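You operate a simulated robot arm through the tools that you are given. There is no shell and no other tool. Be economical: measure what you need, move in short steps, check, and stop when the job is done.

The job below is to be done with a simulated two-armed robot. You get a single attempt, and the scene is never put back.

Task
Stand the SALE light box on the grey rest plate and cap both top corners with grey foam.
Fine: the corners are in the foam drawer; shut it again.

Only the result counts: the job must be done as asked and must still hold three seconds after the hand-in. Knocking over, shifting, dropping, spilling or breaking anything else fails it. A push-on lid holds only when it is set on centred and level and pressed home; a screw cap is set on level and turned clockwise until tight.

Robot
Two 7-joint arms with two-finger parallel grippers on one trunk, on a base that drives. Base frame: it is fixed to the floor where the robot stands at the start and does not move with it; the origin is under the middle of the robot, x ahead of it, y to its left, z up; the surface under the hand at the start is at about z = 860. Readings come in mm, degrees, newtons and seconds.
The left shoulder is at the start at [71, 155, 1405], the right one opposite. Places, roughly: foam drawer [500, -100, 700]; grey rest plate [400, -600, 900]. Payload 3.91 kg a hand.
Tool frame (each hand has its own): the origin (TCP) lies between the finger pads and is the grasp point; the fingertips stand 30 mm ahead of it; z points along the fingers, y is the line along which they close. The gripper opens to 110 mm. The fingers are 20 mm wide and 10 mm thick; the gripper's body (48 by 112 mm) begins 55 mm behind the TCP.
Orientation is that of the tool frame in the base frame, as a unit quaternion [x, y, z, w]. With the fingers straight down and closing along the base's y, the tool's x points along the base's -x, its y along +y and its z along -z.

Tools
- The arms move only by the tool arm_command. It takes "left_series", "right_series" or both (then of equal length, played together; a hand with none holds still); each is a list that holds one entry, the list of rows, each a list of 7 numbers: the shift along the base's x, y, z in mm, then the turn, a rotation vector about the base's x, y, z in degrees, then the opening, from 0 (shut) to 1 (fully open). In form: [[[x, y, z, wx, wy, wz, claw], ...]]. A call has 1 to 10 rows; each row is the pose to reach, as a shift and turn from the pose commanded when the call began. Rows are played at 5 a second. More than 50 mm and 8.6 degrees between two rows, or a gripper value outside its range, and nothing of the call is played. A pose out of reach is approached as far as the arm can. The call stops where the force on the tool passes 40 N (or 10 N more than at its start, if that is more) or the arm is blocked; 0.2 s more then pass. Each finger travels about 108 mm/s and halts on what it meets, pressing with about 40 N; the grip force reading is that of the motor and also rises with nothing between the fingers. The clock runs only during rows and for 0.2 s after the last one: add rows that repeat a pose to give the fingers time. It gives the time, the measured TCP pose, the force on the tool (base axes), the opening and the grip force at its end, in the units of the frame above (readings bear some noise), with the torque about the TCP (base axes, N m) and any sound that the robot's microphone picked up.
- Cameras (640 x 400 px; columns grow to the right, rows downward): "scene" is now at [104.8, -36.6, 1596.1]; the picture's right is [-0.53, -0.85, 0.00], its down [-0.74, 0.46, -0.49] and it looks along [0.41, -0.26, -0.87] (base axes); focal length 214 px, centre (320, 200). "left" rides on the left gripper at [72, -17, -104] in its tool frame; the picture's right is [0.23, 0.97, 0.00], its down [-0.76, 0.18, -0.62] and it looks along [-0.61, 0.14, 0.78] (tool axes); focal length 222 px, centre (320, 200). "right" rides on the right gripper at [72, 17, -103] in its tool frame; the picture's right is [-0.23, 0.97, 0.00], its down [-0.76, -0.18, -0.62] and it looks along [-0.61, -0.14, 0.78] (tool axes); focal length 222 px, centre (320, 200). There is no depth. A picture from a camera that has moved, and an enlarged one, comes with that camera's place and axes in the base frame and with its lens.
- camera(camera): a new picture of that camera. It takes no simulated time.
- slide_trunk(by): slides the trunk up (or, below 0, down) by that many mm; the arms and the scene camera ride with it, the base frame stays. It gives what a move gives, with no picture.
- steer(legs): drives the robot by 1 to 6 legs, each [ahead, left, turn to the left] in mm, mm and degrees, along the robot's own axes; the way and the turn of a leg run together, so that a leg with both is an arc; at most 1500 mm and 180 degrees a leg. The arms and the cameras ride along, it lands a little off, and it stops where it bumps. It gives what a move gives.
- head_to(pan, tilt): turns the head with the scene camera to pan (to the left, within 86 degrees either way) and tilt (down, from -29 to 69), counted from straight ahead of the robot. It gives what a move gives.
- enlarge(camera, box): a new picture of the part [left, top, right, bottom] of that camera's present view, enlarged. It takes no simulated time.
- hand_in(): hands the job in; it is judged then, once.

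Work in short steps. Places have to be worked out from the pictures, the camera data and where the tool is seen: move nearer, look again, correct. Check each grasp and each placing, and mend what went wrong. You have 120 turns and 92 pictures in all, those below and enlarged ones among them. Open the grippers and draw the arms clear of the work before you hand the job in, unless the task says otherwise; then end with one line.

The tools are called after "Emit:" as name(argument=value, ...) on one line, values as JSON. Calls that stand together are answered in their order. arm_command: Moves the arms, as the interface text tells. Its arguments: {"type":"object","properties":{"left_series":{"type":"array"},"right_series":{"type":"array"}},"required":[]} The other tools are called the same way: slide_trunk (by) slides the trunk up or down; steer (legs) drives the base; head_to (pan, tilt) turns the head that bears the scene camera; camera (camera) takes a picture; enlarge (camera, box) takes an enlarged picture of a part of a camera's view; hand_in () hands the job in.

At the start:

```text
clock: 0.0
left_eef_pos: [827.1, -43.4, 1231.1]
left_ee_rot: [0.0, 1.0, 0.0, 0.0]
left_wrist_force: [-0.4, 0.6, 0.2]
left_moment: [0.0, 0.02, 0.0]
left_opening: 110.0
left_grasp_force: 0.1
right_eef_pos: [582.4, -668.7, 1207.3]
right_ee_rot: [0.0, 1.0, 0.0, 0.0]
right_wrist_force: [0.1, -0.5, 0.8]
right_moment: [0.02, -0.02, 0.01]
right_opening: 110.0
right_grasp_force: 0.1
trunk travel left (down, up): [-850.0, 90.0]
robot x, y, heading: [-0.1, 1.4, -0.3]
head pan, tilt: [-31.9, 60.9]
```

scene: 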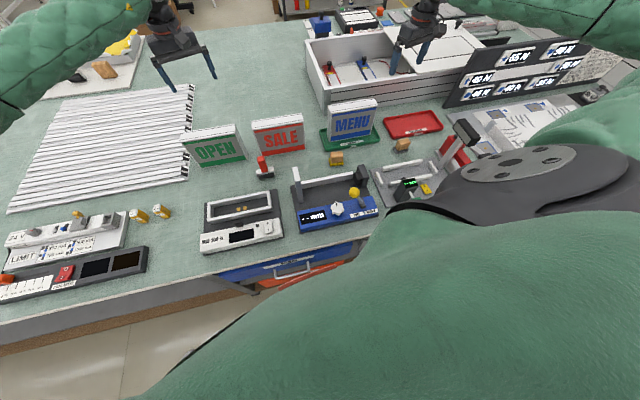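
right: 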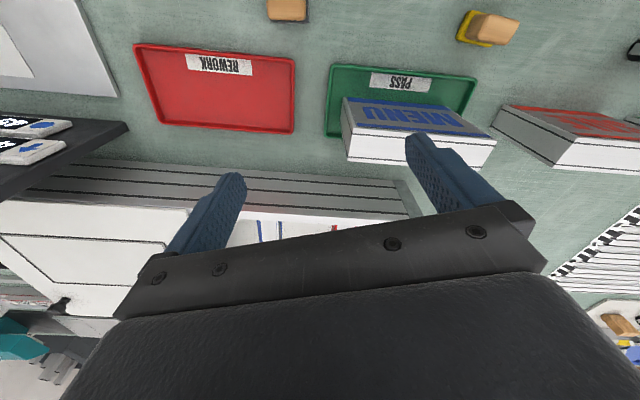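
left: 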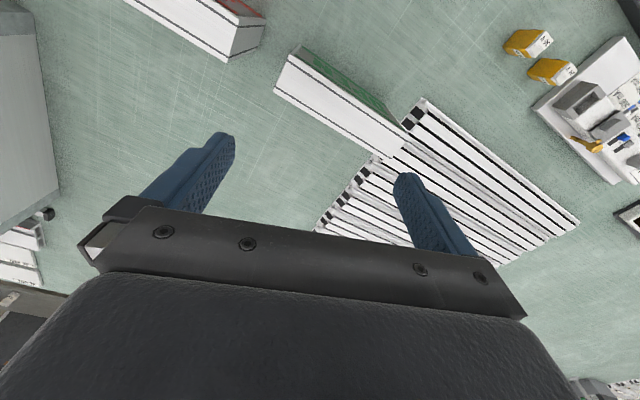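

I'll enlarge the middle of the scene view to identify the sign, the rest plate and the drawers.

Emit:
enlarge(camera="scene", box=[180, 90, 340, 190])

Emit:
enlarge(camera="scene", box=[330, 110, 490, 210])

Emit:
enlarge(camera="scene", box=[190, 190, 382, 310])

```text
4.00 times, centred on (260, 140) of scene
camera zoom: at [104.8, -36.6, 1596.1], right [-0.53, -0.85, 0.0], down [-0.74, 0.46, -0.49], along [0.41, -0.26, -0.87], focal length 858 px, centre (560, 440)
```

zoom: 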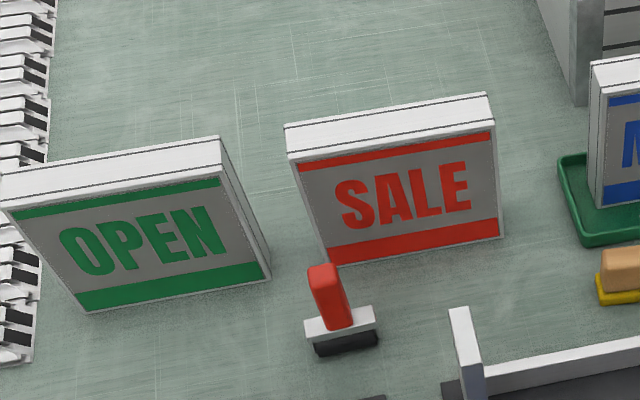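

```text
4.00 times, centred on (410, 160) of scene
camera zoom: at [104.8, -36.6, 1596.1], right [-0.53, -0.85, 0.0], down [-0.74, 0.46, -0.49], along [0.41, -0.26, -0.87], focal length 858 px, centre (-40, 360)
```

zoom: 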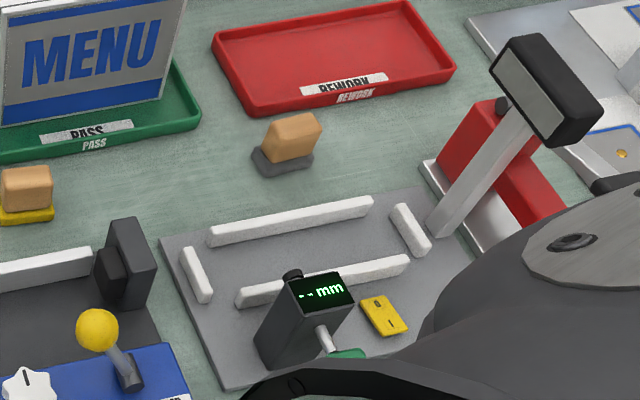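

```text
3.33 times, centred on (286, 250) of scene
camera zoom: at [104.8, -36.6, 1596.1], right [-0.53, -0.85, 0.0], down [-0.74, 0.46, -0.49], along [0.41, -0.26, -0.87], focal length 715 px, centre (433, 33)
```

zoom: 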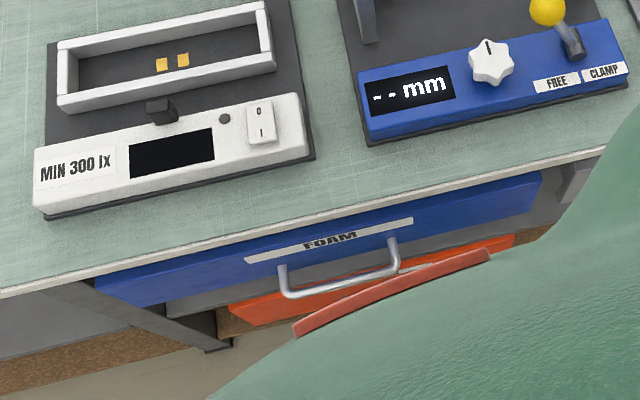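

SALE box centre judged at about [768, -256], top at z≈1012, 197×50×150 mm, yaw about 70°; the grey plate's slot is around [354, -604] with nearly the same yaw. I bring the right hand above the box, turned +70°, and move the left hand aside.

Emit:
arm_command(right_series=[[[18.6, 41.3, 0, 0, 0, 7, 1], [37.2, 82.6, 0, 0, 0, 14, 1], [55.8, 123.9, 0, 0, 0, 21, 1], [74.4, 165.2, 0, 0, 0, 28, 1], [93, 206.5, 0, 0, 0, 35, 1], [111.6, 247.8, 0, 0, 0, 42, 1], [130.2, 289.1, 0, 0, 0, 49, 1], [148.8, 330.4, 0, 0, 0, 56, 1], [167.4, 371.7, 0, 0, 0, 63, 1], [186, 413, 0, 0, 0, 70, 1]]], left_series=[[[-12, 30, 0, 0, 0, 0, 1], [-24, 60, 0, 0, 0, 0, 1], [-36, 90, 0, 0, 0, 0, 1], [-48, 120, 0, 0, 0, 0, 1], [-60, 150, 0, 0, 0, 0, 1], [-72, 180, 0, 0, 0, 0, 1], [-84, 210, 0, 0, 0, 0, 1], [-96, 240, 0, 0, 0, 0, 1], [-108, 270, 0, 0, 0, 0, 1], [-120, 300, 0, 0, 0, 0, 1]]])

Emit:
camera(camera="right")

Emit:
camera(camera="scene")

```text
clock: 2.2
left_eef_pos: [707.8, 259.6, 1228.4]
left_ee_rot: [0.001, 1.0, -0.001, -0.001]
left_wrist_force: [0.1, 0.4, 0.3]
left_moment: [-0.03, -0.03, -0.02]
left_opening: 110.0
left_grasp_force: 0.1
right_eef_pos: [768.0, -254.7, 1208.3]
right_ee_rot: [-0.572, 0.82, -0.001, -0.001]
right_wrist_force: [-0.4, 0.7, -0.7]
right_moment: [-0.02, -0.01, -0.01]
right_opening: 110.2
right_grasp_force: 0.1
trunk travel left (down, up): [-850.0, 90.0]
robot x, y, heading: [-3.3, 0.3, -0.1]
head pan, tilt: [-31.9, 60.9]
```

```text
85 pictures are left
camera right: at [727.2, -316.5, 1310.6], right [-0.84, 0.55, 0.0], down [0.43, 0.66, 0.62], along [0.34, 0.52, -0.78], focal length 222 px, centre (320, 200)
```

right: 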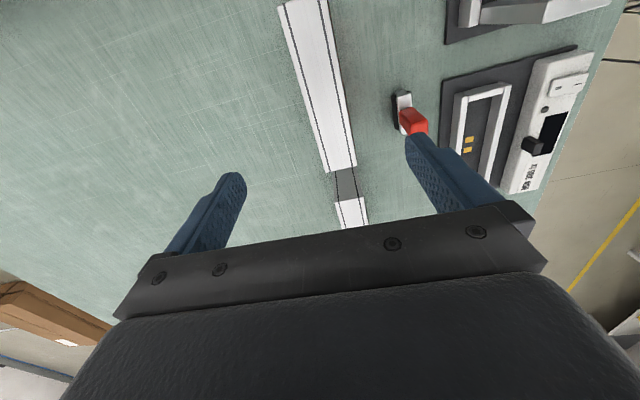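

```text
84 pictures are left
camera scene: at [105.2, -32.7, 1596.2], right [-0.53, -0.85, 0.0], down [-0.74, 0.46, -0.49], along [0.41, -0.26, -0.87], focal length 214 px, centre (320, 200)
```

scene: 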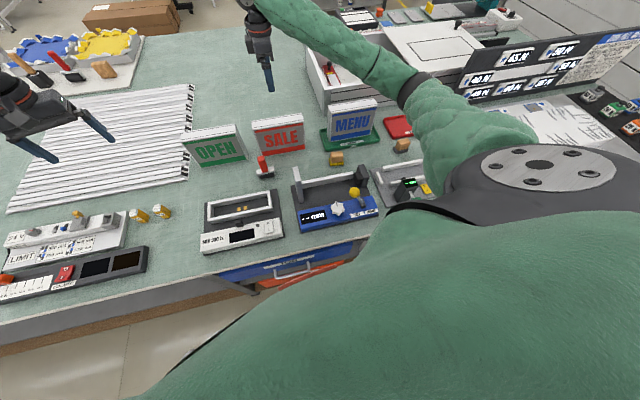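

The right camera confirms the box axis (yaw ≈70.5°, centre ≈[763, -253]). I descend so that the fingers straddle it at z=970.

Emit:
arm_command(right_series=[[[-5, 2, -48, 0, 0, 0.5, 1], [-5, 2, -96, 0, 0, 0.5, 1], [-5, 2, -144, 0, 0, 0.5, 1], [-5, 2, -190, 0, 0, 0.5, 1], [-5, 2, -238, 0, 0, 0.5, 1]]])

Emit:
camera(camera="right")

Emit:
enlarge(camera="scene", box=[180, 70, 340, 170])

```text
clock: 3.4
left_eef_pos: [707.4, 257.3, 1229.5]
left_ee_rot: [0.0, 1.0, 0.0, -0.001]
left_wrist_force: [-0.2, 0.3, -0.4]
left_moment: [0.02, -0.03, -0.03]
left_opening: 110.0
left_grasp_force: 0.0
right_eef_pos: [763.8, -251.9, 969.1]
right_ee_rot: [-0.577, 0.817, 0.001, 0.001]
right_wrist_force: [0.2, 0.4, -0.2]
right_moment: [-0.01, -0.01, -0.03]
right_opening: 109.8
right_grasp_force: 0.0
trunk travel left (down, up): [-850.0, 90.0]
robot x, y, heading: [2.2, 0.5, 0.1]
head pan, tilt: [-31.9, 60.9]
```

```text
83 pictures are left
camera right: at [724.0, -315.9, 1071.2], right [-0.84, 0.54, 0.0], down [0.42, 0.66, 0.62], along [0.34, 0.53, -0.78], focal length 222 px, centre (320, 200)
```

right: 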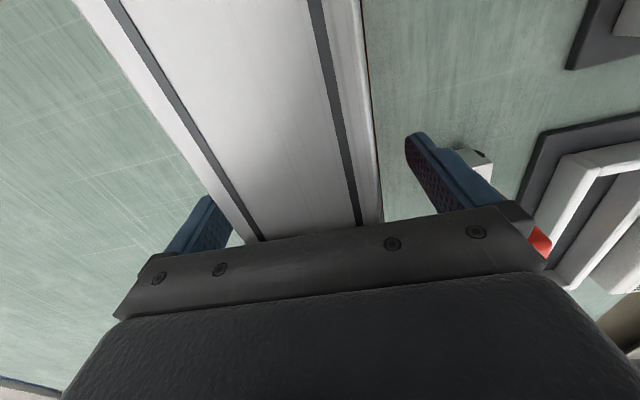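

```text
4.00 times, centred on (260, 120) of scene
camera zoom: at [105.5, -36.3, 1596.2], right [-0.53, -0.85, 0.0], down [-0.74, 0.46, -0.49], along [0.41, -0.26, -0.87], focal length 858 px, centre (560, 520)
```

zoom: 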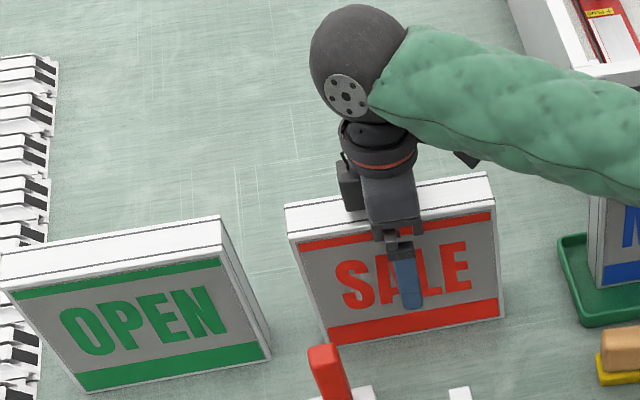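

The box edges lie about 27 mm either side of the tool axis, so the grasp is centred. I close the fingers.

Emit:
arm_command(right_series=[[[0, 0, 0, 0, 0, 0, 0.7], [0, 0, 0, 0, 0, 0, 0.5], [0, 0, 0, 0, 0, 0, 0.35], [0, 0, 0, 0, 0, 0, 0.35], [0, 0, 0, 0, 0, 0, 0.35]]])

```text
clock: 4.6
left_eef_pos: [706.5, 258.2, 1229.6]
left_ee_rot: [0.0, 1.0, 0.0, 0.001]
left_wrist_force: [0.1, 0.8, 0.0]
left_moment: [-0.06, 0.0, 0.0]
left_opening: 110.1
left_grasp_force: 0.0
right_eef_pos: [763.8, -253.8, 968.4]
right_ee_rot: [-0.577, 0.817, 0.001, -0.001]
right_wrist_force: [-0.2, 0.2, 1.0]
right_moment: [-0.1, -0.04, 0.06]
right_opening: 50.0
right_grasp_force: 40.4
trunk travel left (down, up): [-850.0, 90.0]
robot x, y, heading: [2.9, 0.4, -0.2]
head pan, tilt: [-31.9, 60.9]
```

The fingers hold at 50 mm with 40 N. I lift the box slowly.

Emit:
arm_command(right_series=[[[0, 0, 10, 0, 0, 0, 0.3], [0, 0, 30, 0, 0, 0, 0.3], [0, 0, 70, 0, 0, 0, 0.3], [0, 0, 110, 0, 0, 0, 0.3], [0, 0, 150, 0, 0, 0, 0.3], [0, 0, 190, 0, 0, 0, 0.3], [0, 0, 220, 0, 0, 0, 0.3]]])

Emit:
camera(camera="scene")

```text
clock: 6.2
left_eef_pos: [705.2, 257.5, 1229.8]
left_ee_rot: [0.0, 1.0, 0.0, 0.001]
left_wrist_force: [0.7, 0.6, 0.2]
left_moment: [0.04, 0.02, 0.0]
left_opening: 109.9
left_grasp_force: 0.1
right_eef_pos: [761.8, -253.1, 1188.0]
right_ee_rot: [-0.577, 0.817, 0.0, -0.001]
right_wrist_force: [0.2, 0.2, -5.1]
right_moment: [0.0, 0.0, 0.02]
right_opening: 49.7
right_grasp_force: 39.4
trunk travel left (down, up): [-850.0, 90.0]
robot x, y, heading: [3.0, -1.5, -0.0]
head pan, tilt: [-31.9, 60.9]
```

```text
81 pictures are left
camera scene: at [105.1, -35.9, 1596.1], right [-0.53, -0.85, 0.0], down [-0.74, 0.46, -0.49], along [0.41, -0.26, -0.87], focal length 214 px, centre (320, 200)
```

scene: 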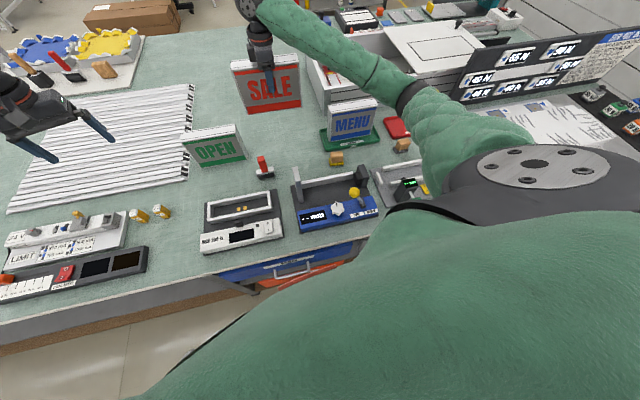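

The box is held level and weighs about 0.5 kg. I carry it at height to near the grey plate and look.

Emit:
arm_command(right_series=[[[-30, -40, 0, 0, 0, 0, 0.3], [-60, -80, 0, 0, 0, 0, 0.3], [-90, -120, 0, 0, 0, 0, 0.3], [-120, -160, 0, 0, 0, 0, 0.3], [-150, -200, 0, 0, 0, 0, 0.3], [-180, -240, 0, 0, 0, 0, 0.3], [-210, -280, 0, 0, 0, 0, 0.3]]])

Emit:
head_to(pan=-55, tilt=55)

Emit:
camera(camera="scene")

Emit:
camera(camera="right")

```text
clock: 7.8
left_eef_pos: [702.7, 258.2, 1232.0]
left_ee_rot: [-0.002, 1.0, 0.0, 0.001]
left_wrist_force: [0.3, 0.2, 0.2]
left_moment: [0.02, -0.02, 0.03]
left_opening: 109.6
left_grasp_force: 0.1
right_eef_pos: [551.6, -533.6, 1189.7]
right_ee_rot: [-0.578, 0.816, -0.001, 0.001]
right_wrist_force: [-0.3, 0.9, -4.5]
right_moment: [-0.01, -0.01, 0.0]
right_opening: 50.0
right_grasp_force: 40.1
trunk travel left (down, up): [-850.0, 90.0]
robot x, y, heading: [1.2, -0.7, -0.1]
head pan, tilt: [-31.9, 60.9]
```

```text
clock: 8.7
left_eef_pos: [706.8, 257.3, 1229.6]
left_ee_rot: [0.0, 1.0, 0.0, -0.001]
left_wrist_force: [1.2, -0.1, -1.1]
left_moment: [0.02, 0.0, 0.01]
left_opening: 110.0
left_grasp_force: 0.1
right_eef_pos: [554.0, -534.3, 1187.6]
right_ee_rot: [-0.577, 0.817, 0.001, -0.001]
right_wrist_force: [-0.8, 0.3, -5.2]
right_moment: [-0.05, -0.04, 0.0]
right_opening: 50.1
right_grasp_force: 40.1
trunk travel left (down, up): [-850.0, 90.0]
robot x, y, heading: [2.2, -4.2, -0.1]
head pan, tilt: [-55.0, 55.0]
```

```text
80 pictures are left
camera scene: at [91.6, -61.0, 1603.1], right [-0.82, -0.57, 0.0], down [-0.47, 0.67, -0.57], along [0.33, -0.47, -0.82], focal length 214 px, centre (320, 200)
```

scene: 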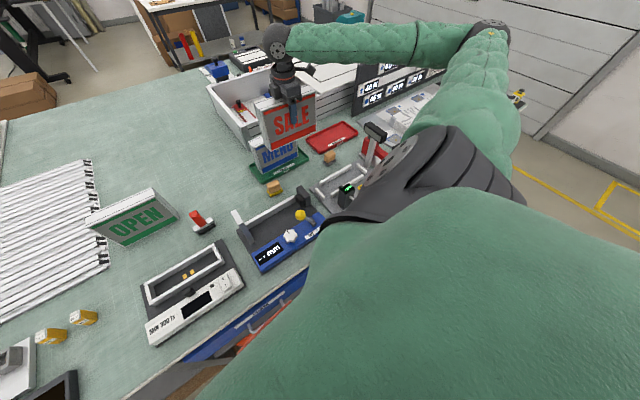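

```text
79 pictures are left
camera right: at [514.6, -597.2, 1290.2], right [-0.84, 0.54, 0.0], down [0.42, 0.66, 0.62], along [0.33, 0.53, -0.78], focal length 222 px, centre (320, 200)
```

right: 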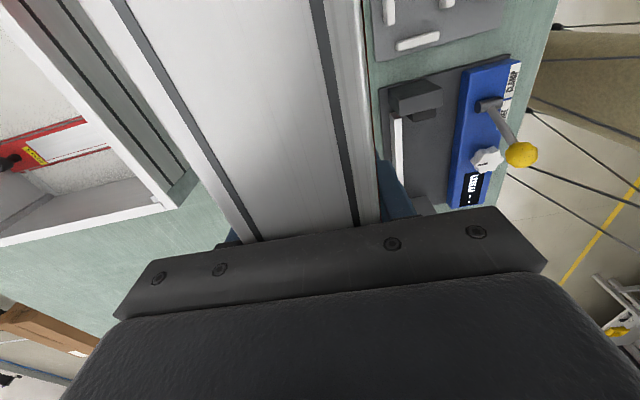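

The shoulder hides the plate from here. I shift the hand inward at height and drive the base back and to the right so that the plate lies ahead of the robot.

Emit:
arm_command(right_series=[[[14.6, 43.4, 5, 0, 0, 0, 0.3], [29.2, 86.8, 10, 0, 0, 0, 0.3], [43.8, 130.2, 15, 0, 0, 0, 0.3], [58.4, 173.6, 20, 0, 0, 0, 0.3], [73, 217, 25, 0, 0, 0, 0.3], [87.6, 260.4, 30, 0, 0, 0, 0.3], [102.2, 303.8, 35, 0, 0, 0, 0.3], [116.8, 347.2, 40, 0, 0, 0, 0.3], [131.4, 390.6, 40, 0, 0, 0, 0.3], [146, 434, 40, 0, 0, 0, 0.3]]])

Emit:
steer(legs=[[-150, 0, 0], [0, -400, 0]])

Emit:
head_to(pan=-20, tilt=55)

Emit:
camera(camera="scene")

```text
clock: 10.9
left_eef_pos: [707.9, 259.0, 1227.8]
left_ee_rot: [-0.001, 1.0, -0.001, 0.0]
left_wrist_force: [0.5, 0.8, -0.3]
left_moment: [0.01, 0.03, 0.02]
left_opening: 110.0
left_grasp_force: 0.1
right_eef_pos: [700.7, -96.9, 1229.4]
right_ee_rot: [-0.576, 0.817, 0.0, -0.002]
right_wrist_force: [-0.1, -0.3, -5.7]
right_moment: [-0.05, 0.01, 0.01]
right_opening: 49.7
right_grasp_force: 40.5
trunk travel left (down, up): [-850.0, 90.0]
robot x, y, heading: [0.3, -0.6, 0.1]
head pan, tilt: [-55.0, 55.0]
```

```text
clock: 14.4
left_eef_pos: [557.7, -150.6, 1228.7]
left_ee_rot: [0.003, 1.0, 0.0, -0.001]
left_wrist_force: [-0.3, -0.5, -0.2]
left_moment: [-0.01, 0.0, 0.04]
left_opening: 110.2
left_grasp_force: 0.0
right_eef_pos: [546.6, -506.6, 1229.1]
right_ee_rot: [-0.574, 0.819, 0.001, 0.0]
right_wrist_force: [0.2, -0.4, -6.2]
right_moment: [-0.02, -0.03, -0.01]
right_opening: 50.0
right_grasp_force: 39.8
trunk travel left (down, up): [-850.0, 90.0]
robot x, y, heading: [-152.3, -407.3, -0.4]
head pan, tilt: [-55.0, 55.0]
```

```text
clock: 15.4
left_eef_pos: [556.7, -151.9, 1230.0]
left_ee_rot: [0.003, 1.0, 0.0, 0.0]
left_wrist_force: [-0.5, -0.5, 0.9]
left_moment: [0.01, 0.02, -0.02]
left_opening: 110.2
left_grasp_force: 0.1
right_eef_pos: [547.5, -507.7, 1228.9]
right_ee_rot: [-0.574, 0.819, 0.001, -0.001]
right_wrist_force: [-1.1, 0.1, -6.1]
right_moment: [-0.03, 0.0, 0.01]
right_opening: 49.9
right_grasp_force: 40.2
trunk travel left (down, up): [-850.0, 90.0]
robot x, y, heading: [-154.3, -403.9, -0.6]
head pan, tilt: [-20.0, 55.0]
```

```text
78 pictures are left
camera scene: at [-34.5, -430.9, 1603.2], right [-0.35, -0.94, 0.0], down [-0.77, 0.29, -0.57], along [0.54, -0.2, -0.82], focal length 214 px, centre (320, 200)
```

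scene: 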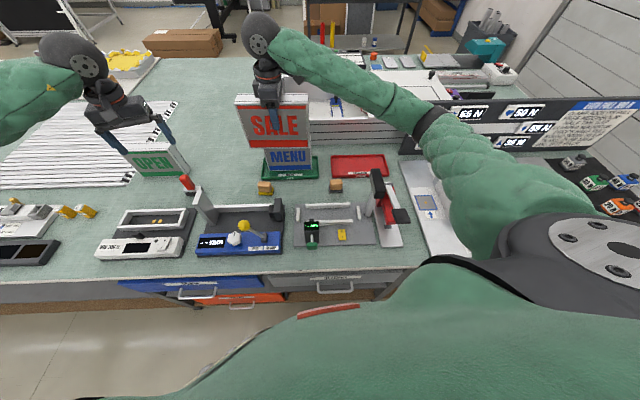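

Emit:
enlarge(camera="scene", box=[280, 160, 424, 250])

Emit:
enlarge(camera="scene", box=[120, 230, 376, 390])

```text
4.44 times, centred on (352, 205) of scene
camera zoom: at [-34.5, -430.9, 1603.2], right [-0.35, -0.94, 0.0], down [-0.77, 0.29, -0.57], along [0.54, -0.2, -0.82], focal length 953 px, centre (178, 178)
```

zoom: 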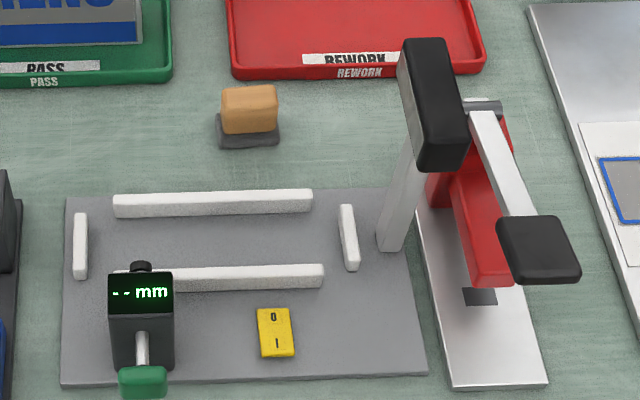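

```text
2.50 times, centred on (248, 310) of scene
camera zoom: at [-34.5, -430.9, 1603.2], right [-0.35, -0.94, 0.0], down [-0.77, 0.29, -0.57], along [0.54, -0.2, -0.82], focal length 536 px, centre (500, -75)
```

zoom: 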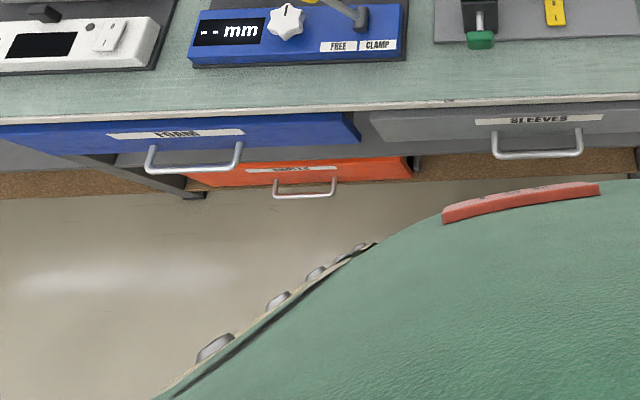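

The plate's slot (four white rails) centres at about [367, -615], yaw ≈71.3°, with a post and black head just right of it. I move the box above the slot at height, then look.

Emit:
arm_command(right_series=[[[-36, -22, 0, 0, 0, 0.4, 0.3], [-72, -44, 0, 0, 0, 0.8, 0.3], [-108, -66, 0, 0, 0, 1.2, 0.3], [-144, -88, 0, 0, 0, 1.2, 0.3], [-179, -107, 0, 0, 0, 1.2, 0.3], [-179, -107, -40, 0, 0, 1.2, 0.3], [-179, -107, -80, 0, 0, 1.2, 0.3]]])

Emit:
enlarge(camera="scene", box=[264, 140, 440, 250])

Emit:
camera(camera="right")

```text
clock: 17.0
left_eef_pos: [556.4, -153.2, 1229.8]
left_ee_rot: [0.003, 1.0, 0.0, 0.001]
left_wrist_force: [-0.1, -0.4, 0.3]
left_moment: [-0.05, 0.01, -0.01]
left_opening: 109.8
left_grasp_force: 0.0
right_eef_pos: [366.0, -615.4, 1149.0]
right_ee_rot: [-0.583, 0.813, 0.0, 0.001]
right_wrist_force: [0.0, -0.1, -5.6]
right_moment: [-0.03, 0.02, 0.04]
right_opening: 49.9
right_grasp_force: 39.6
trunk travel left (down, up): [-850.0, 90.0]
robot x, y, heading: [-151.6, -404.8, -0.3]
head pan, tilt: [-20.0, 55.0]
```

```text
3.64 times, centred on (352, 195) of scene
camera zoom: at [-34.8, -432.4, 1603.3], right [-0.35, -0.94, 0.0], down [-0.77, 0.29, -0.57], along [0.54, -0.2, -0.82], focal length 780 px, centre (204, 218)
```

zoom: 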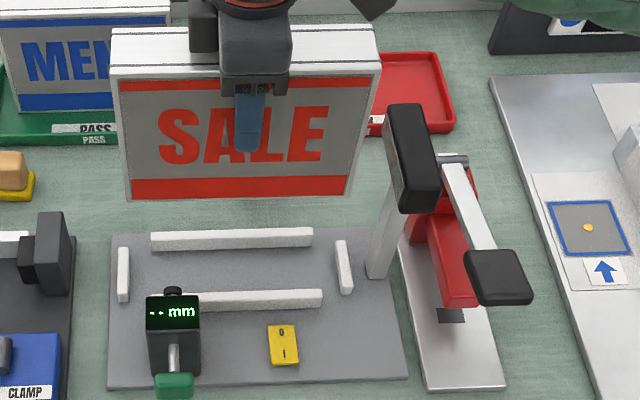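

```text
74 pictures are left
camera right: at [327.4, -678.6, 1251.8], right [-0.85, 0.53, 0.0], down [0.41, 0.66, 0.62], along [0.33, 0.53, -0.78], focal length 222 px, centre (320, 200)
```

right: 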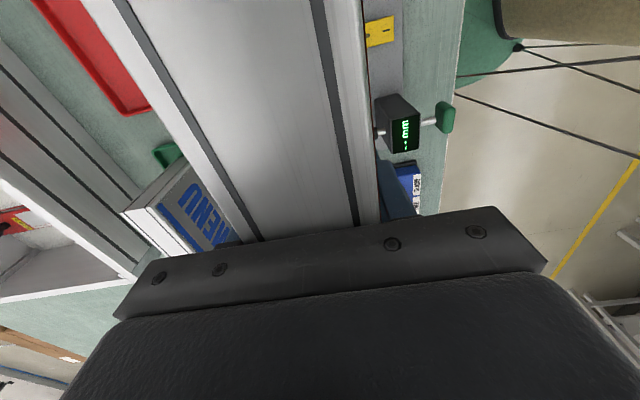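

The projection of the box bottom matches the TCP within 2–3 mm, so the camera is trustworthy. I take a tight enlargement of the rails.

Emit:
enlarge(camera="scene", box=[288, 195, 368, 245])

```text
8.00 times, centred on (328, 220) of scene
camera zoom: at [-34.8, -432.4, 1603.3], right [-0.35, -0.94, 0.0], down [-0.77, 0.29, -0.57], along [0.54, -0.2, -0.82], focal length 1716 px, centre (256, 40)
```

zoom: 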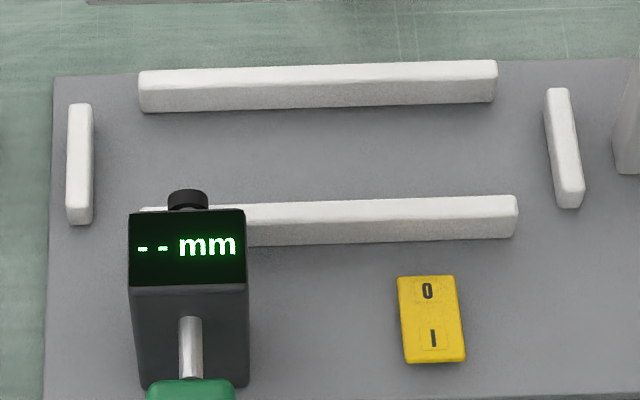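

Slot: n-centre and s-centre agree with the box within about 3 mm, clearance about 8 mm each side and 15 mm at each end; plate top ≈868–875. I lower to about 25 mm above the plate and check.

Emit:
arm_command(right_series=[[[-2, -3, -40, 0, 0, 0.4, 0.3], [-2, -3, -80, 0, 0, 0.4, 0.3], [-2, -3, -115, 0, 0, 0.4, 0.3], [-2, -3, -140, 0, 0, 0.4, 0.3]]])

Emit:
enlarge(camera="scene", box=[280, 165, 376, 225])

```text
clock: 18.0
left_eef_pos: [556.9, -150.7, 1231.1]
left_ee_rot: [0.002, 1.0, 0.001, -0.001]
left_wrist_force: [0.0, 0.2, 0.5]
left_moment: [-0.01, -0.04, -0.01]
left_opening: 109.9
left_grasp_force: 0.3
right_eef_pos: [365.8, -617.6, 1008.7]
right_ee_rot: [-0.586, 0.81, 0.001, 0.0]
right_wrist_force: [0.6, -0.4, -5.7]
right_moment: [-0.03, 0.0, 0.01]
right_opening: 50.0
right_grasp_force: 39.5
trunk travel left (down, up): [-850.0, 90.0]
robot x, y, heading: [-154.9, -402.8, -0.4]
head pan, tilt: [-20.0, 55.0]
```

```text
6.67 times, centred on (328, 195) of scene
camera zoom: at [-34.4, -432.0, 1603.2], right [-0.35, -0.94, 0.0], down [-0.77, 0.28, -0.57], along [0.54, -0.2, -0.82], focal length 1430 px, centre (267, 233)
```

zoom: 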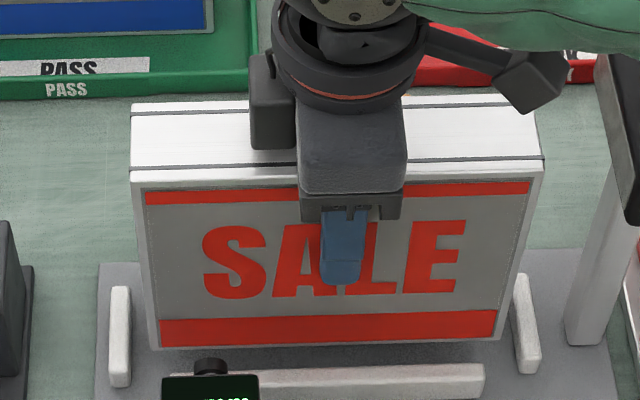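

Clearance to the front rail is about 9 mm and the ends are clear. I lower to just near the expected contact.

Emit:
arm_command(right_series=[[[0, 0, -12, 0, 0, 0, 0.3], [0, 0, -20, 0, 0, 0, 0.3], [0, 0, -26, 0, 0, 0, 0.3], [0, 0, -29, 0, 0, 0, 0.3]]])

```text
clock: 19.0
left_eef_pos: [557.1, -151.4, 1229.8]
left_ee_rot: [0.002, 1.0, -0.001, -0.001]
left_wrist_force: [0.3, -0.3, -0.2]
left_moment: [0.02, -0.02, 0.02]
left_opening: 109.8
left_grasp_force: 0.1
right_eef_pos: [365.1, -617.2, 980.5]
right_ee_rot: [-0.586, 0.81, 0.0, -0.001]
right_wrist_force: [-1.0, 0.0, -4.8]
right_moment: [-0.04, 0.02, 0.04]
right_opening: 49.8
right_grasp_force: 39.9
trunk travel left (down, up): [-850.0, 90.0]
robot x, y, heading: [-153.0, -403.5, -0.4]
head pan, tilt: [-20.0, 55.0]
```

No contact yet (bottom ≈872). I continue in 2 mm steps.

Emit:
arm_command(right_series=[[[0, 0, -2, 0, 0, 0, 0.3], [0, 0, -3.5, 0, 0, 0, 0.3], [0, 0, -4, 0, 0, 0, 0.3]]])

```text
clock: 19.8
left_eef_pos: [554.4, -149.9, 1232.2]
left_ee_rot: [0.002, 1.0, 0.001, 0.0]
left_wrist_force: [-0.3, 0.5, -1.1]
left_moment: [-0.02, -0.03, -0.01]
left_opening: 110.3
left_grasp_force: 0.0
right_eef_pos: [364.9, -616.7, 979.4]
right_ee_rot: [-0.586, 0.81, 0.0, 0.001]
right_wrist_force: [1.0, -1.5, 27.6]
right_moment: [-0.2, 0.74, 0.16]
right_opening: 50.0
right_grasp_force: 39.9
trunk travel left (down, up): [-850.0, 90.0]
robot x, y, heading: [-150.4, -404.4, -0.5]
head pan, tilt: [-20.0, 55.0]
```

Contact: 28 N upward at bottom ≈871, so it stands on the plate. I ease off the push and open the fingers.

Emit:
arm_command(right_series=[[[0, 0, 2.5, 0, 0, 0, 0.3], [0, 0, 2.5, 0, 0, 0, 0.5], [0, 0, 2.5, 0, 0, 0, 0.75], [0, 0, 2.5, 0, 0, 0, 1], [0, 0, 2.5, 0, 0, 0, 1]]])

Emit:
enlarge(camera="scene", box=[264, 140, 440, 250])

```text
clock: 21.0
left_eef_pos: [555.8, -151.0, 1230.2]
left_ee_rot: [0.003, 1.0, 0.0, 0.0]
left_wrist_force: [-0.1, 0.4, -0.5]
left_moment: [-0.03, -0.04, 0.0]
left_opening: 109.9
left_grasp_force: 0.1
right_eef_pos: [365.5, -616.9, 979.4]
right_ee_rot: [-0.586, 0.811, 0.0, 0.0]
right_wrist_force: [-0.6, -0.3, 0.2]
right_moment: [-0.02, -0.01, 0.02]
right_opening: 110.1
right_grasp_force: 0.1
trunk travel left (down, up): [-850.0, 90.0]
robot x, y, heading: [-151.5, -404.8, -0.2]
head pan, tilt: [-20.0, 55.0]
```

```text
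3.64 times, centred on (352, 195) of scene
camera zoom: at [-35.3, -431.3, 1603.3], right [-0.35, -0.94, 0.0], down [-0.77, 0.28, -0.57], along [0.54, -0.2, -0.82], focal length 780 px, centre (204, 218)
```

zoom: 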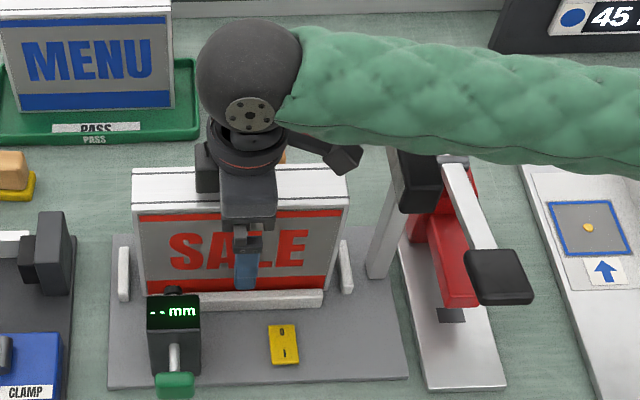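

The box stands in the slot. Rails, drawer and handle show that the bench is turned about −18.3° (its depth direction n≈(0.95,−0.31)); the FOAM handle centre is at about [304, −28, 661]. I raise the right hand straight up, then draw both hands back.

Emit:
arm_command(right_series=[[[0, 0, 45, 0, 0, 0, 1], [0, 0, 90, 0, 0, 0, 1], [0, 0, 135, 0, 0, 0, 1], [0, 0, 180, 0, 0, 0, 1], [0, 0, 225, 0, 0, 0, 1], [-42, 14, 225, 0, 0, 0, 1], [-84, 28, 225, 0, 0, 0, 1], [-126, 42, 225, 0, 0, 0, 1], [-168, 56, 225, 0, 0, 0, 1]]], left_series=[[[0, 0, 0, 0, 0, 0, 1], [0, 0, 0, 0, 0, 0, 1], [0, 0, 0, 0, 0, 0, 1], [0, 0, 0, 0, 0, 0, 1], [0, 0, 0, 0, 0, 0, 1], [-42, 14, 0, 0, 0, 0, 1], [-84, 28, 0, 0, 0, 0, 1], [-126, 42, 0, 0, 0, 0, 1], [-168, 56, 0, 0, 0, 0, 1]]])

Emit:
enlarge(camera="scene", box=[264, 140, 440, 250])

```text
clock: 23.0
left_eef_pos: [386.3, -94.5, 1230.6]
left_ee_rot: [0.003, 1.0, -0.001, 0.0]
left_wrist_force: [-0.8, -0.1, -0.2]
left_moment: [-0.02, -0.03, 0.01]
left_opening: 109.9
left_grasp_force: 0.0
right_eef_pos: [293.7, -534.7, 1203.2]
right_ee_rot: [-0.585, 0.811, -0.002, 0.0]
right_wrist_force: [-0.4, -0.7, -0.2]
right_moment: [-0.04, -0.04, 0.03]
right_opening: 109.8
right_grasp_force: 0.0
right hand out of reach, approached as far as the arm can: row 7, 8, 9
trunk travel left (down, up): [-850.0, 90.0]
robot x, y, heading: [-151.7, -403.6, -0.6]
head pan, tilt: [-20.0, 55.0]
```

```text
3.64 times, centred on (352, 195) of scene
camera zoom: at [-38.1, -428.6, 1603.6], right [-0.35, -0.94, 0.0], down [-0.77, 0.28, -0.58], along [0.54, -0.2, -0.82], focal length 780 px, centre (204, 218)
```

zoom: 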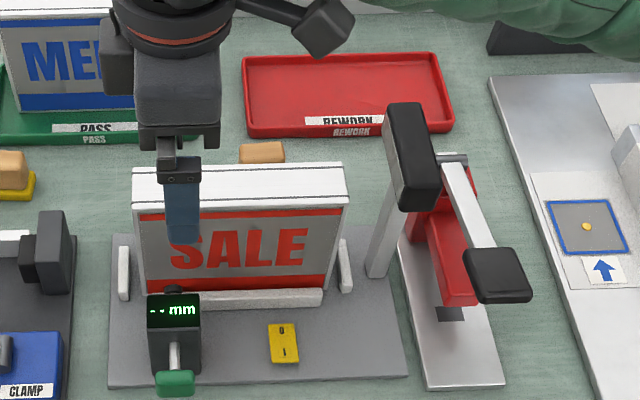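

The box stands well (top ≈1021). Now I drive back and left and turn −18° to face the bench squarely in front of the FOAM drawer.

Emit:
steer(legs=[[-263, 0, 0], [0, 488, 0], [0, 0, -17.9]])

Emit:
head_to(pan=0, tilt=50)

Emit:
camera(camera="scene")

```text
clock: 28.3
left_eef_pos: [196.6, 212.2, 1231.5]
left_ee_rot: [0.158, 0.987, 0.001, 0.0]
left_wrist_force: [0.2, -0.3, 1.2]
left_moment: [-0.02, -0.03, 0.02]
left_opening: 109.9
left_grasp_force: 0.1
right_eef_pos: [-25.8, -177.2, 1201.5]
right_ee_rot: [-0.454, 0.891, 0.002, -0.001]
right_wrist_force: [0.0, -0.9, 0.1]
right_moment: [-0.01, -0.01, -0.02]
right_opening: 110.3
right_grasp_force: 0.1
trunk travel left (down, up): [-850.0, 90.0]
robot x, y, heading: [-412.3, 84.7, -18.0]
head pan, tilt: [-20.0, 55.0]
```

```text
clock: 29.2
left_eef_pos: [196.6, 212.5, 1231.3]
left_ee_rot: [0.157, 0.988, -0.001, 0.0]
left_wrist_force: [0.2, 0.8, 0.8]
left_moment: [0.0, 0.02, 0.03]
left_opening: 109.9
left_grasp_force: 0.1
right_eef_pos: [-25.0, -179.0, 1201.8]
right_ee_rot: [-0.454, 0.891, 0.001, 0.0]
right_wrist_force: [-0.3, -0.1, -0.2]
right_moment: [0.05, 0.01, -0.06]
right_opening: 110.0
right_grasp_force: 0.0
trunk travel left (down, up): [-850.0, 90.0]
robot x, y, heading: [-413.2, 82.8, -18.2]
head pan, tilt: [0.0, 50.0]
```

```text
69 pictures are left
camera scene: at [-293.0, 42.6, 1609.8], right [-0.31, -0.95, 0.0], down [-0.73, 0.24, -0.64], along [0.61, -0.2, -0.77], focal length 214 px, centre (320, 200)
```

scene: 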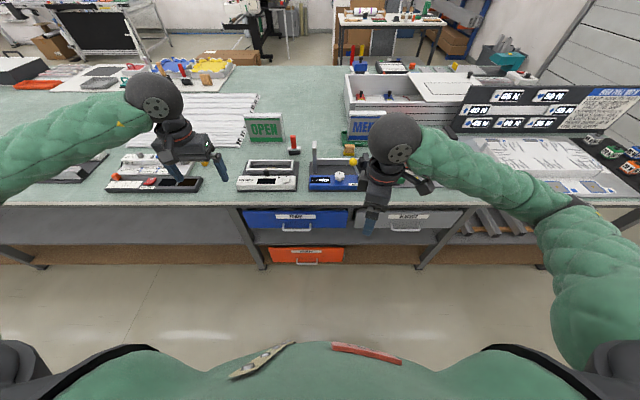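

The drawers are visible square-on. I enlarge the FOAM drawer and handle.

Emit:
enlarge(camera="scene", box=[232, 190, 360, 270])

```text
5.00 times, centred on (296, 230) of scene
camera zoom: at [-293.0, 42.6, 1609.8], right [-0.31, -0.95, 0.0], down [-0.73, 0.24, -0.64], along [0.61, -0.2, -0.77], focal length 1072 px, centre (440, 50)
```

zoom: 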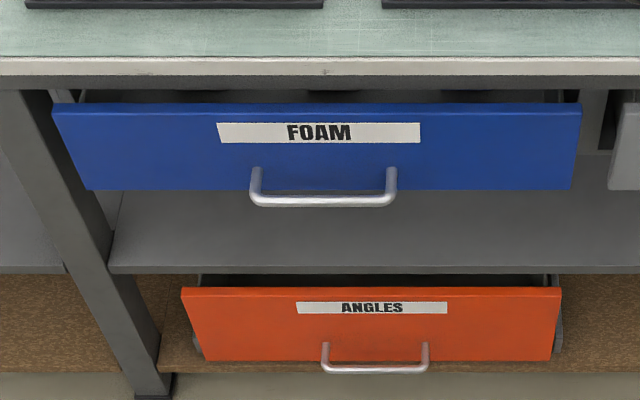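

Handle bar centre in bench coordinates: n≈300, s≈69, z≈661 (face at n≈340, z 621–774). I drive 200 mm left so the right hand (already yawed) can take it, and lower the trunk 250 mm.

Emit:
steer(legs=[[0, 200, 0]])

Emit:
slide_trunk(by=-250)

```text
clock: 30.8
left_eef_pos: [258.6, 402.5, 1230.5]
left_ee_rot: [0.157, 0.988, 0.0, 0.001]
left_wrist_force: [-0.1, 0.6, 0.7]
left_moment: [-0.03, -0.02, 0.01]
left_opening: 110.1
left_grasp_force: 0.0
right_eef_pos: [36.1, 13.0, 1201.3]
right_ee_rot: [-0.454, 0.891, 0.001, 0.001]
right_wrist_force: [0.3, 0.0, 0.5]
right_moment: [0.0, -0.01, -0.01]
right_opening: 110.0
right_grasp_force: 0.2
trunk travel left (down, up): [-850.0, 90.0]
robot x, y, heading: [-353.1, 276.5, -18.1]
head pan, tilt: [0.0, 50.0]
```

```text
clock: 33.3
left_eef_pos: [259.3, 403.8, 980.8]
left_ee_rot: [0.157, 0.988, 0.0, 0.0]
left_wrist_force: [-0.2, 0.0, -0.3]
left_moment: [-0.01, 0.04, 0.01]
left_opening: 109.9
left_grasp_force: 0.1
right_eef_pos: [36.9, 11.5, 952.3]
right_ee_rot: [-0.455, 0.891, 0.001, 0.001]
right_wrist_force: [0.1, 0.1, 0.1]
right_moment: [0.02, -0.01, -0.02]
right_opening: 110.1
right_grasp_force: 0.1
trunk travel left (down, up): [-600.0, 340.0]
robot x, y, heading: [-347.6, 274.0, -18.2]
head pan, tilt: [0.0, 50.0]
```

I finish the yaw (+17.6°) so that the fingers close along the bench depth.

Emit:
arm_command(right_series=[[[10, 0, -10, 0, 0, 6, 1], [20, 0, -20, 0, 0, 12, 1], [30, 0, -30, 0, 0, 17.6, 1]]])

Emit:
arm_command(right_series=[[[18, 0, -23, -2.5, -7.6, 0, 1], [36, 0, -46, -5, -15.2, 0, 1], [54, 0, -69, -7.5, -22.8, 0, 1], [72, -1, -92, -10, -30.4, 0, 1], [90, -1, -115, -12.5, -38, 0, 1], [108, -2, -138, -15, -45.6, 0, 1], [126, -3, -162, -18.8, -53, 0, 1], [126, -3, -162, -18.8, -57, 0, 1]]])

Emit:
camera(camera="scene")

Emit:
camera(camera="right")

```text
clock: 34.1
left_eef_pos: [258.0, 402.8, 981.6]
left_ee_rot: [0.157, 0.988, 0.0, -0.001]
left_wrist_force: [-0.2, -0.2, 0.2]
left_moment: [-0.02, -0.02, -0.02]
left_opening: 110.0
left_grasp_force: 0.0
right_eef_pos: [66.3, 13.1, 921.1]
right_ee_rot: [-0.586, 0.81, 0.002, 0.0]
right_wrist_force: [0.8, -0.2, -0.4]
right_moment: [-0.02, -0.04, 0.01]
right_opening: 110.3
right_grasp_force: 0.1
trunk travel left (down, up): [-600.0, 340.0]
robot x, y, heading: [-351.3, 274.7, -18.1]
head pan, tilt: [0.0, 50.0]
```

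```text
clock: 35.9
left_eef_pos: [257.4, 403.5, 982.0]
left_ee_rot: [0.157, 0.988, 0.0, 0.002]
left_wrist_force: [0.7, 0.2, 0.0]
left_moment: [0.0, -0.01, 0.03]
left_opening: 110.1
left_grasp_force: 0.0
right_eef_pos: [193.0, 9.7, 759.6]
right_ee_rot: [-0.507, 0.703, -0.405, 0.293]
right_wrist_force: [0.0, -0.4, -0.4]
right_moment: [0.03, -0.03, -0.03]
right_opening: 110.1
right_grasp_force: 0.1
trunk travel left (down, up): [-600.0, 340.0]
robot x, y, heading: [-346.8, 272.3, -18.4]
head pan, tilt: [0.0, 50.0]
```

```text
67 pictures are left
camera scene: at [-231.2, 233.0, 1359.9], right [-0.31, -0.95, 0.0], down [-0.73, 0.24, -0.64], along [0.61, -0.2, -0.77], focal length 214 px, centre (320, 200)
```

scene: 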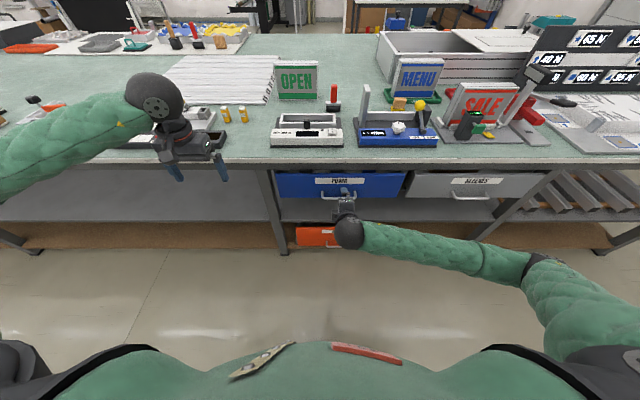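

```text
66 pictures are left
camera right: at [76.8, -28.6, 796.2], right [-0.39, 0.37, -0.84], down [-0.19, 0.86, 0.47], along [0.9, 0.34, -0.27], focal length 222 px, centre (320, 200)
```

right: 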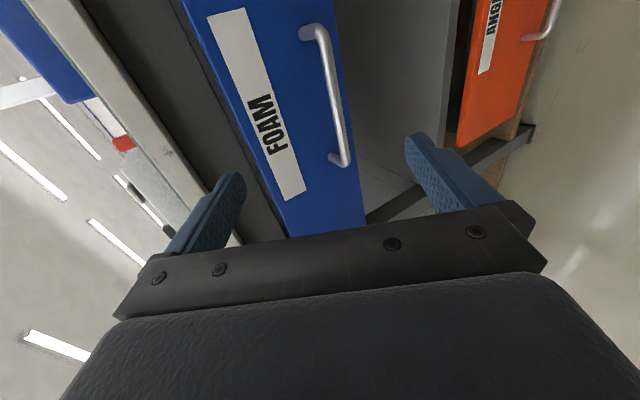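

From both views the bar lies at n≈299, z≈670. I narrow the fingers to 40 mm and approach along the tool axis to about 26 mm short.

Emit:
arm_command(right_series=[[[-8.7, 2.9, -16, 0, 0, 0, 0.36], [-8.7, 2.9, -16, 0, 0, 0, 0.36], [24, -8, -36, 0, 0, 0, 0.36], [57, -18.8, -56, 0, 0, 0, 0.36], [81.7, -27, -71, 0, 0, 0, 0.36]]])

Emit:
camera(camera="right")

Emit:
enlarge(camera="scene", box=[290, 160, 402, 230])

```text
clock: 37.1
left_eef_pos: [259.2, 403.3, 980.4]
left_ee_rot: [0.158, 0.987, 0.0, 0.0]
left_wrist_force: [0.7, -0.6, 0.3]
left_moment: [0.0, -0.02, 0.0]
left_opening: 109.7
left_grasp_force: 0.0
right_eef_pos: [273.1, -17.2, 688.9]
right_ee_rot: [-0.507, 0.703, -0.405, 0.293]
right_wrist_force: [-0.4, -0.2, 0.1]
right_moment: [0.01, 0.04, 0.02]
right_opening: 39.6
right_grasp_force: 0.1
trunk travel left (down, up): [-600.0, 340.0]
robot x, y, heading: [-350.2, 272.0, -18.1]
head pan, tilt: [0.0, 50.0]
```

```text
65 pictures are left
camera right: at [157.8, -55.4, 724.8], right [-0.39, 0.37, -0.84], down [-0.19, 0.86, 0.47], along [0.9, 0.34, -0.27], focal length 222 px, centre (320, 200)
```

right: 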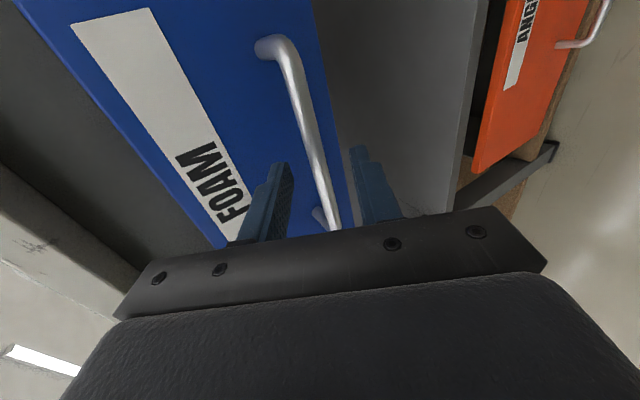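

```text
5.71 times, centred on (346, 195) of scene
camera zoom: at [-230.5, 233.0, 1359.8], right [-0.31, -0.95, 0.0], down [-0.73, 0.24, -0.64], along [0.61, -0.2, -0.77], focal length 1226 px, centre (171, 229)
```

zoom: 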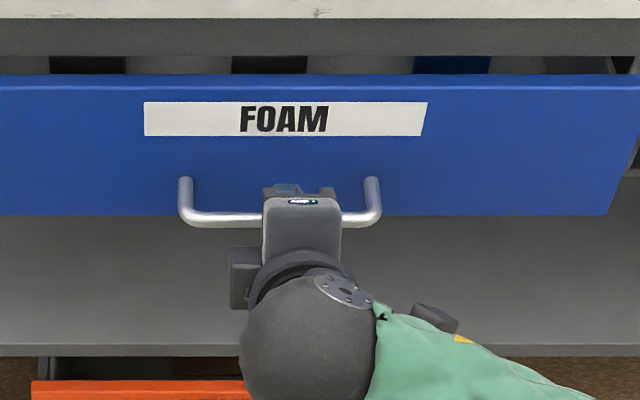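

The bar lies between the two fingers. I go 24 mm further along the tool axis and close.

Emit:
arm_command(right_series=[[[10, -3.3, -6, 0, 0, 0, 0.36], [19.7, -6.5, -12, 0, 0, 0, 0.36], [19.7, -6.5, -12, 0, 0, 0, 0.2], [19.7, -6.5, -12, 0, 0, 0, 0], [19.7, -6.5, -12, 0, 0, 0, 0]]])

Emit:
camera(camera="right")

```text
clock: 38.3
left_eef_pos: [257.4, 403.8, 981.5]
left_ee_rot: [0.157, 0.988, 0.0, 0.0]
left_wrist_force: [-0.4, 0.9, -0.1]
left_moment: [0.01, 0.03, -0.05]
left_opening: 110.1
left_grasp_force: 0.0
right_eef_pos: [294.5, -22.0, 678.3]
right_ee_rot: [-0.506, 0.703, -0.406, 0.293]
right_wrist_force: [2.9, -2.6, 10.6]
right_moment: [-0.45, -0.02, 0.49]
right_opening: 11.8
right_grasp_force: 44.5
trunk travel left (down, up): [-600.0, 340.0]
robot x, y, heading: [-351.7, 275.5, -17.9]
head pan, tilt: [0.0, 50.0]
```

```text
63 pictures are left
camera right: at [177.6, -61.6, 714.3], right [-0.39, 0.37, -0.84], down [-0.19, 0.86, 0.47], along [0.9, 0.34, -0.27], focal length 222 px, centre (320, 200)
```

right: 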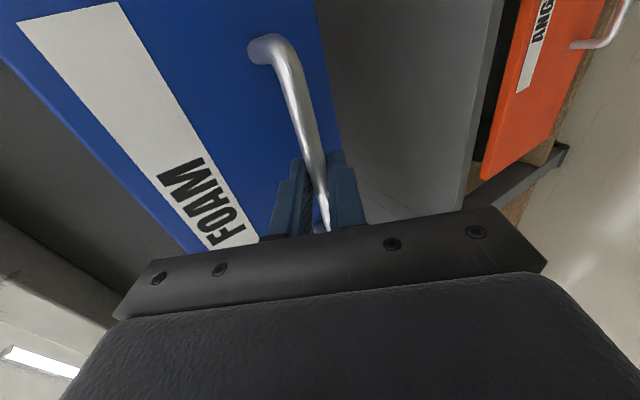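

The bar is gripped (11.8 mm, 44 N). I pull straight back along −n, 200 mm.

Emit:
arm_command(right_series=[[[-9.5, 3.1, 1, 0, 0, 0, 0], [-28.5, 9.4, 1, 0, 0, 0, 0], [-47.5, 15.7, 1, 0, 0, 0, 0], [-71, 23.5, 1, 0, 0, 0, 0], [-95, 31.4, 1, 0, 0, 0, 0], [-119, 39.2, 1, 0, 0, 0, 0], [-142, 47, 1, 0, 0, 0, 0], [-166, 54.9, 1, 0, 0, 0, 0], [-190, 62.7, 1, 0, 0, 0, 0]]])

Emit:
camera(camera="scene")

```text
clock: 40.3
left_eef_pos: [257.8, 404.6, 981.8]
left_ee_rot: [0.157, 0.988, 0.0, 0.0]
left_wrist_force: [1.1, 0.5, -0.6]
left_moment: [0.0, 0.0, 0.01]
left_opening: 109.7
left_grasp_force: 0.0
right_eef_pos: [103.6, 39.1, 678.5]
right_ee_rot: [-0.506, 0.703, -0.405, 0.293]
right_wrist_force: [-3.9, -6.1, 4.6]
right_moment: [-0.33, 0.17, 0.55]
right_opening: 11.4
right_grasp_force: 45.0
trunk travel left (down, up): [-600.0, 340.0]
robot x, y, heading: [-350.8, 272.9, -18.2]
head pan, tilt: [0.0, 50.0]
```

```text
62 pictures are left
camera scene: at [-231.9, 232.9, 1359.9], right [-0.31, -0.95, 0.0], down [-0.73, 0.24, -0.64], along [0.61, -0.2, -0.77], focal length 214 px, centre (320, 200)
```

scene: 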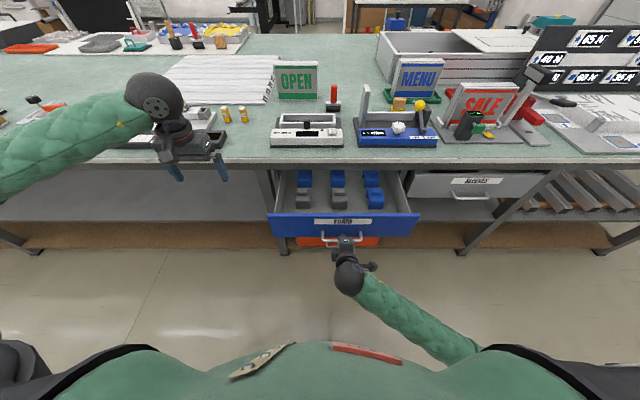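

Emit:
enlarge(camera="scene", box=[264, 155, 424, 255])

```text
4.00 times, centred on (344, 205) of scene
camera zoom: at [-231.9, 232.9, 1359.9], right [-0.31, -0.95, 0.0], down [-0.73, 0.24, -0.64], along [0.61, -0.2, -0.77], focal length 858 px, centre (224, 180)
```

zoom: 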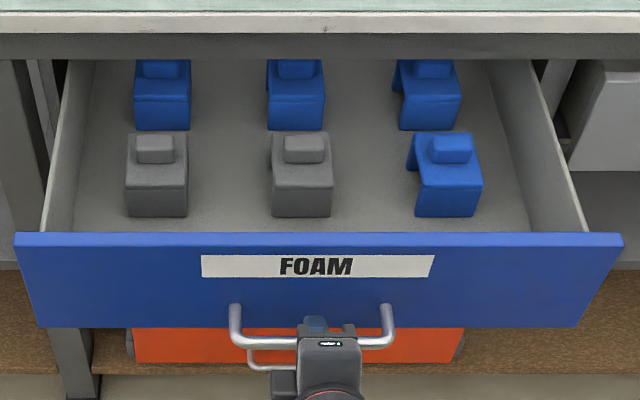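

Six corners are visible; the two grey ones are in the front row (left and middle) with grip knobs. They are still close under the bench edge, so I pull the drawer another 120 mm.

Emit:
arm_command(right_series=[[[-19, 6.3, 0, 0, 0, 0, 0], [-38, 12.5, 0, 0, 0, 0, 0], [-57, 18.8, 0, 0, 0, 0, 0], [-76, 25.1, 0, 0, 0, 0, 0], [-95, 31.4, 0, 0, 0, 0, 0], [-114, 37.6, 0, 0, 0, 0, 0]]])

Emit:
enlarge(camera="scene", box=[248, 155, 440, 275])

```text
clock: 41.7
left_eef_pos: [256.9, 404.2, 982.3]
left_ee_rot: [0.157, 0.988, 0.0, 0.0]
left_wrist_force: [-0.4, 0.7, -0.7]
left_moment: [-0.01, -0.02, 0.01]
left_opening: 110.0
left_grasp_force: 0.1
right_eef_pos: [-11.9, 75.9, 679.1]
right_ee_rot: [-0.506, 0.703, -0.405, 0.294]
right_wrist_force: [-6.1, -15.7, 18.4]
right_moment: [-1.01, 0.13, -0.45]
right_opening: 11.9
right_grasp_force: 45.3
trunk travel left (down, up): [-600.0, 340.0]
robot x, y, heading: [-352.2, 275.3, -18.0]
head pan, tilt: [0.0, 50.0]
```

```text
3.33 times, centred on (344, 215) of scene
camera zoom: at [-232.6, 232.9, 1360.1], right [-0.31, -0.95, 0.0], down [-0.73, 0.24, -0.64], along [0.61, -0.2, -0.77], focal length 715 px, centre (240, 150)
```

zoom: 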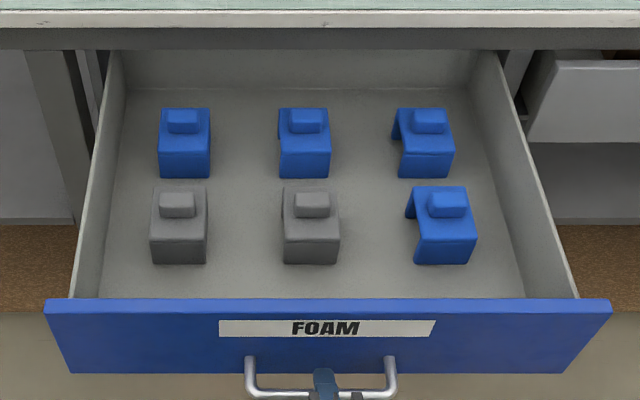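

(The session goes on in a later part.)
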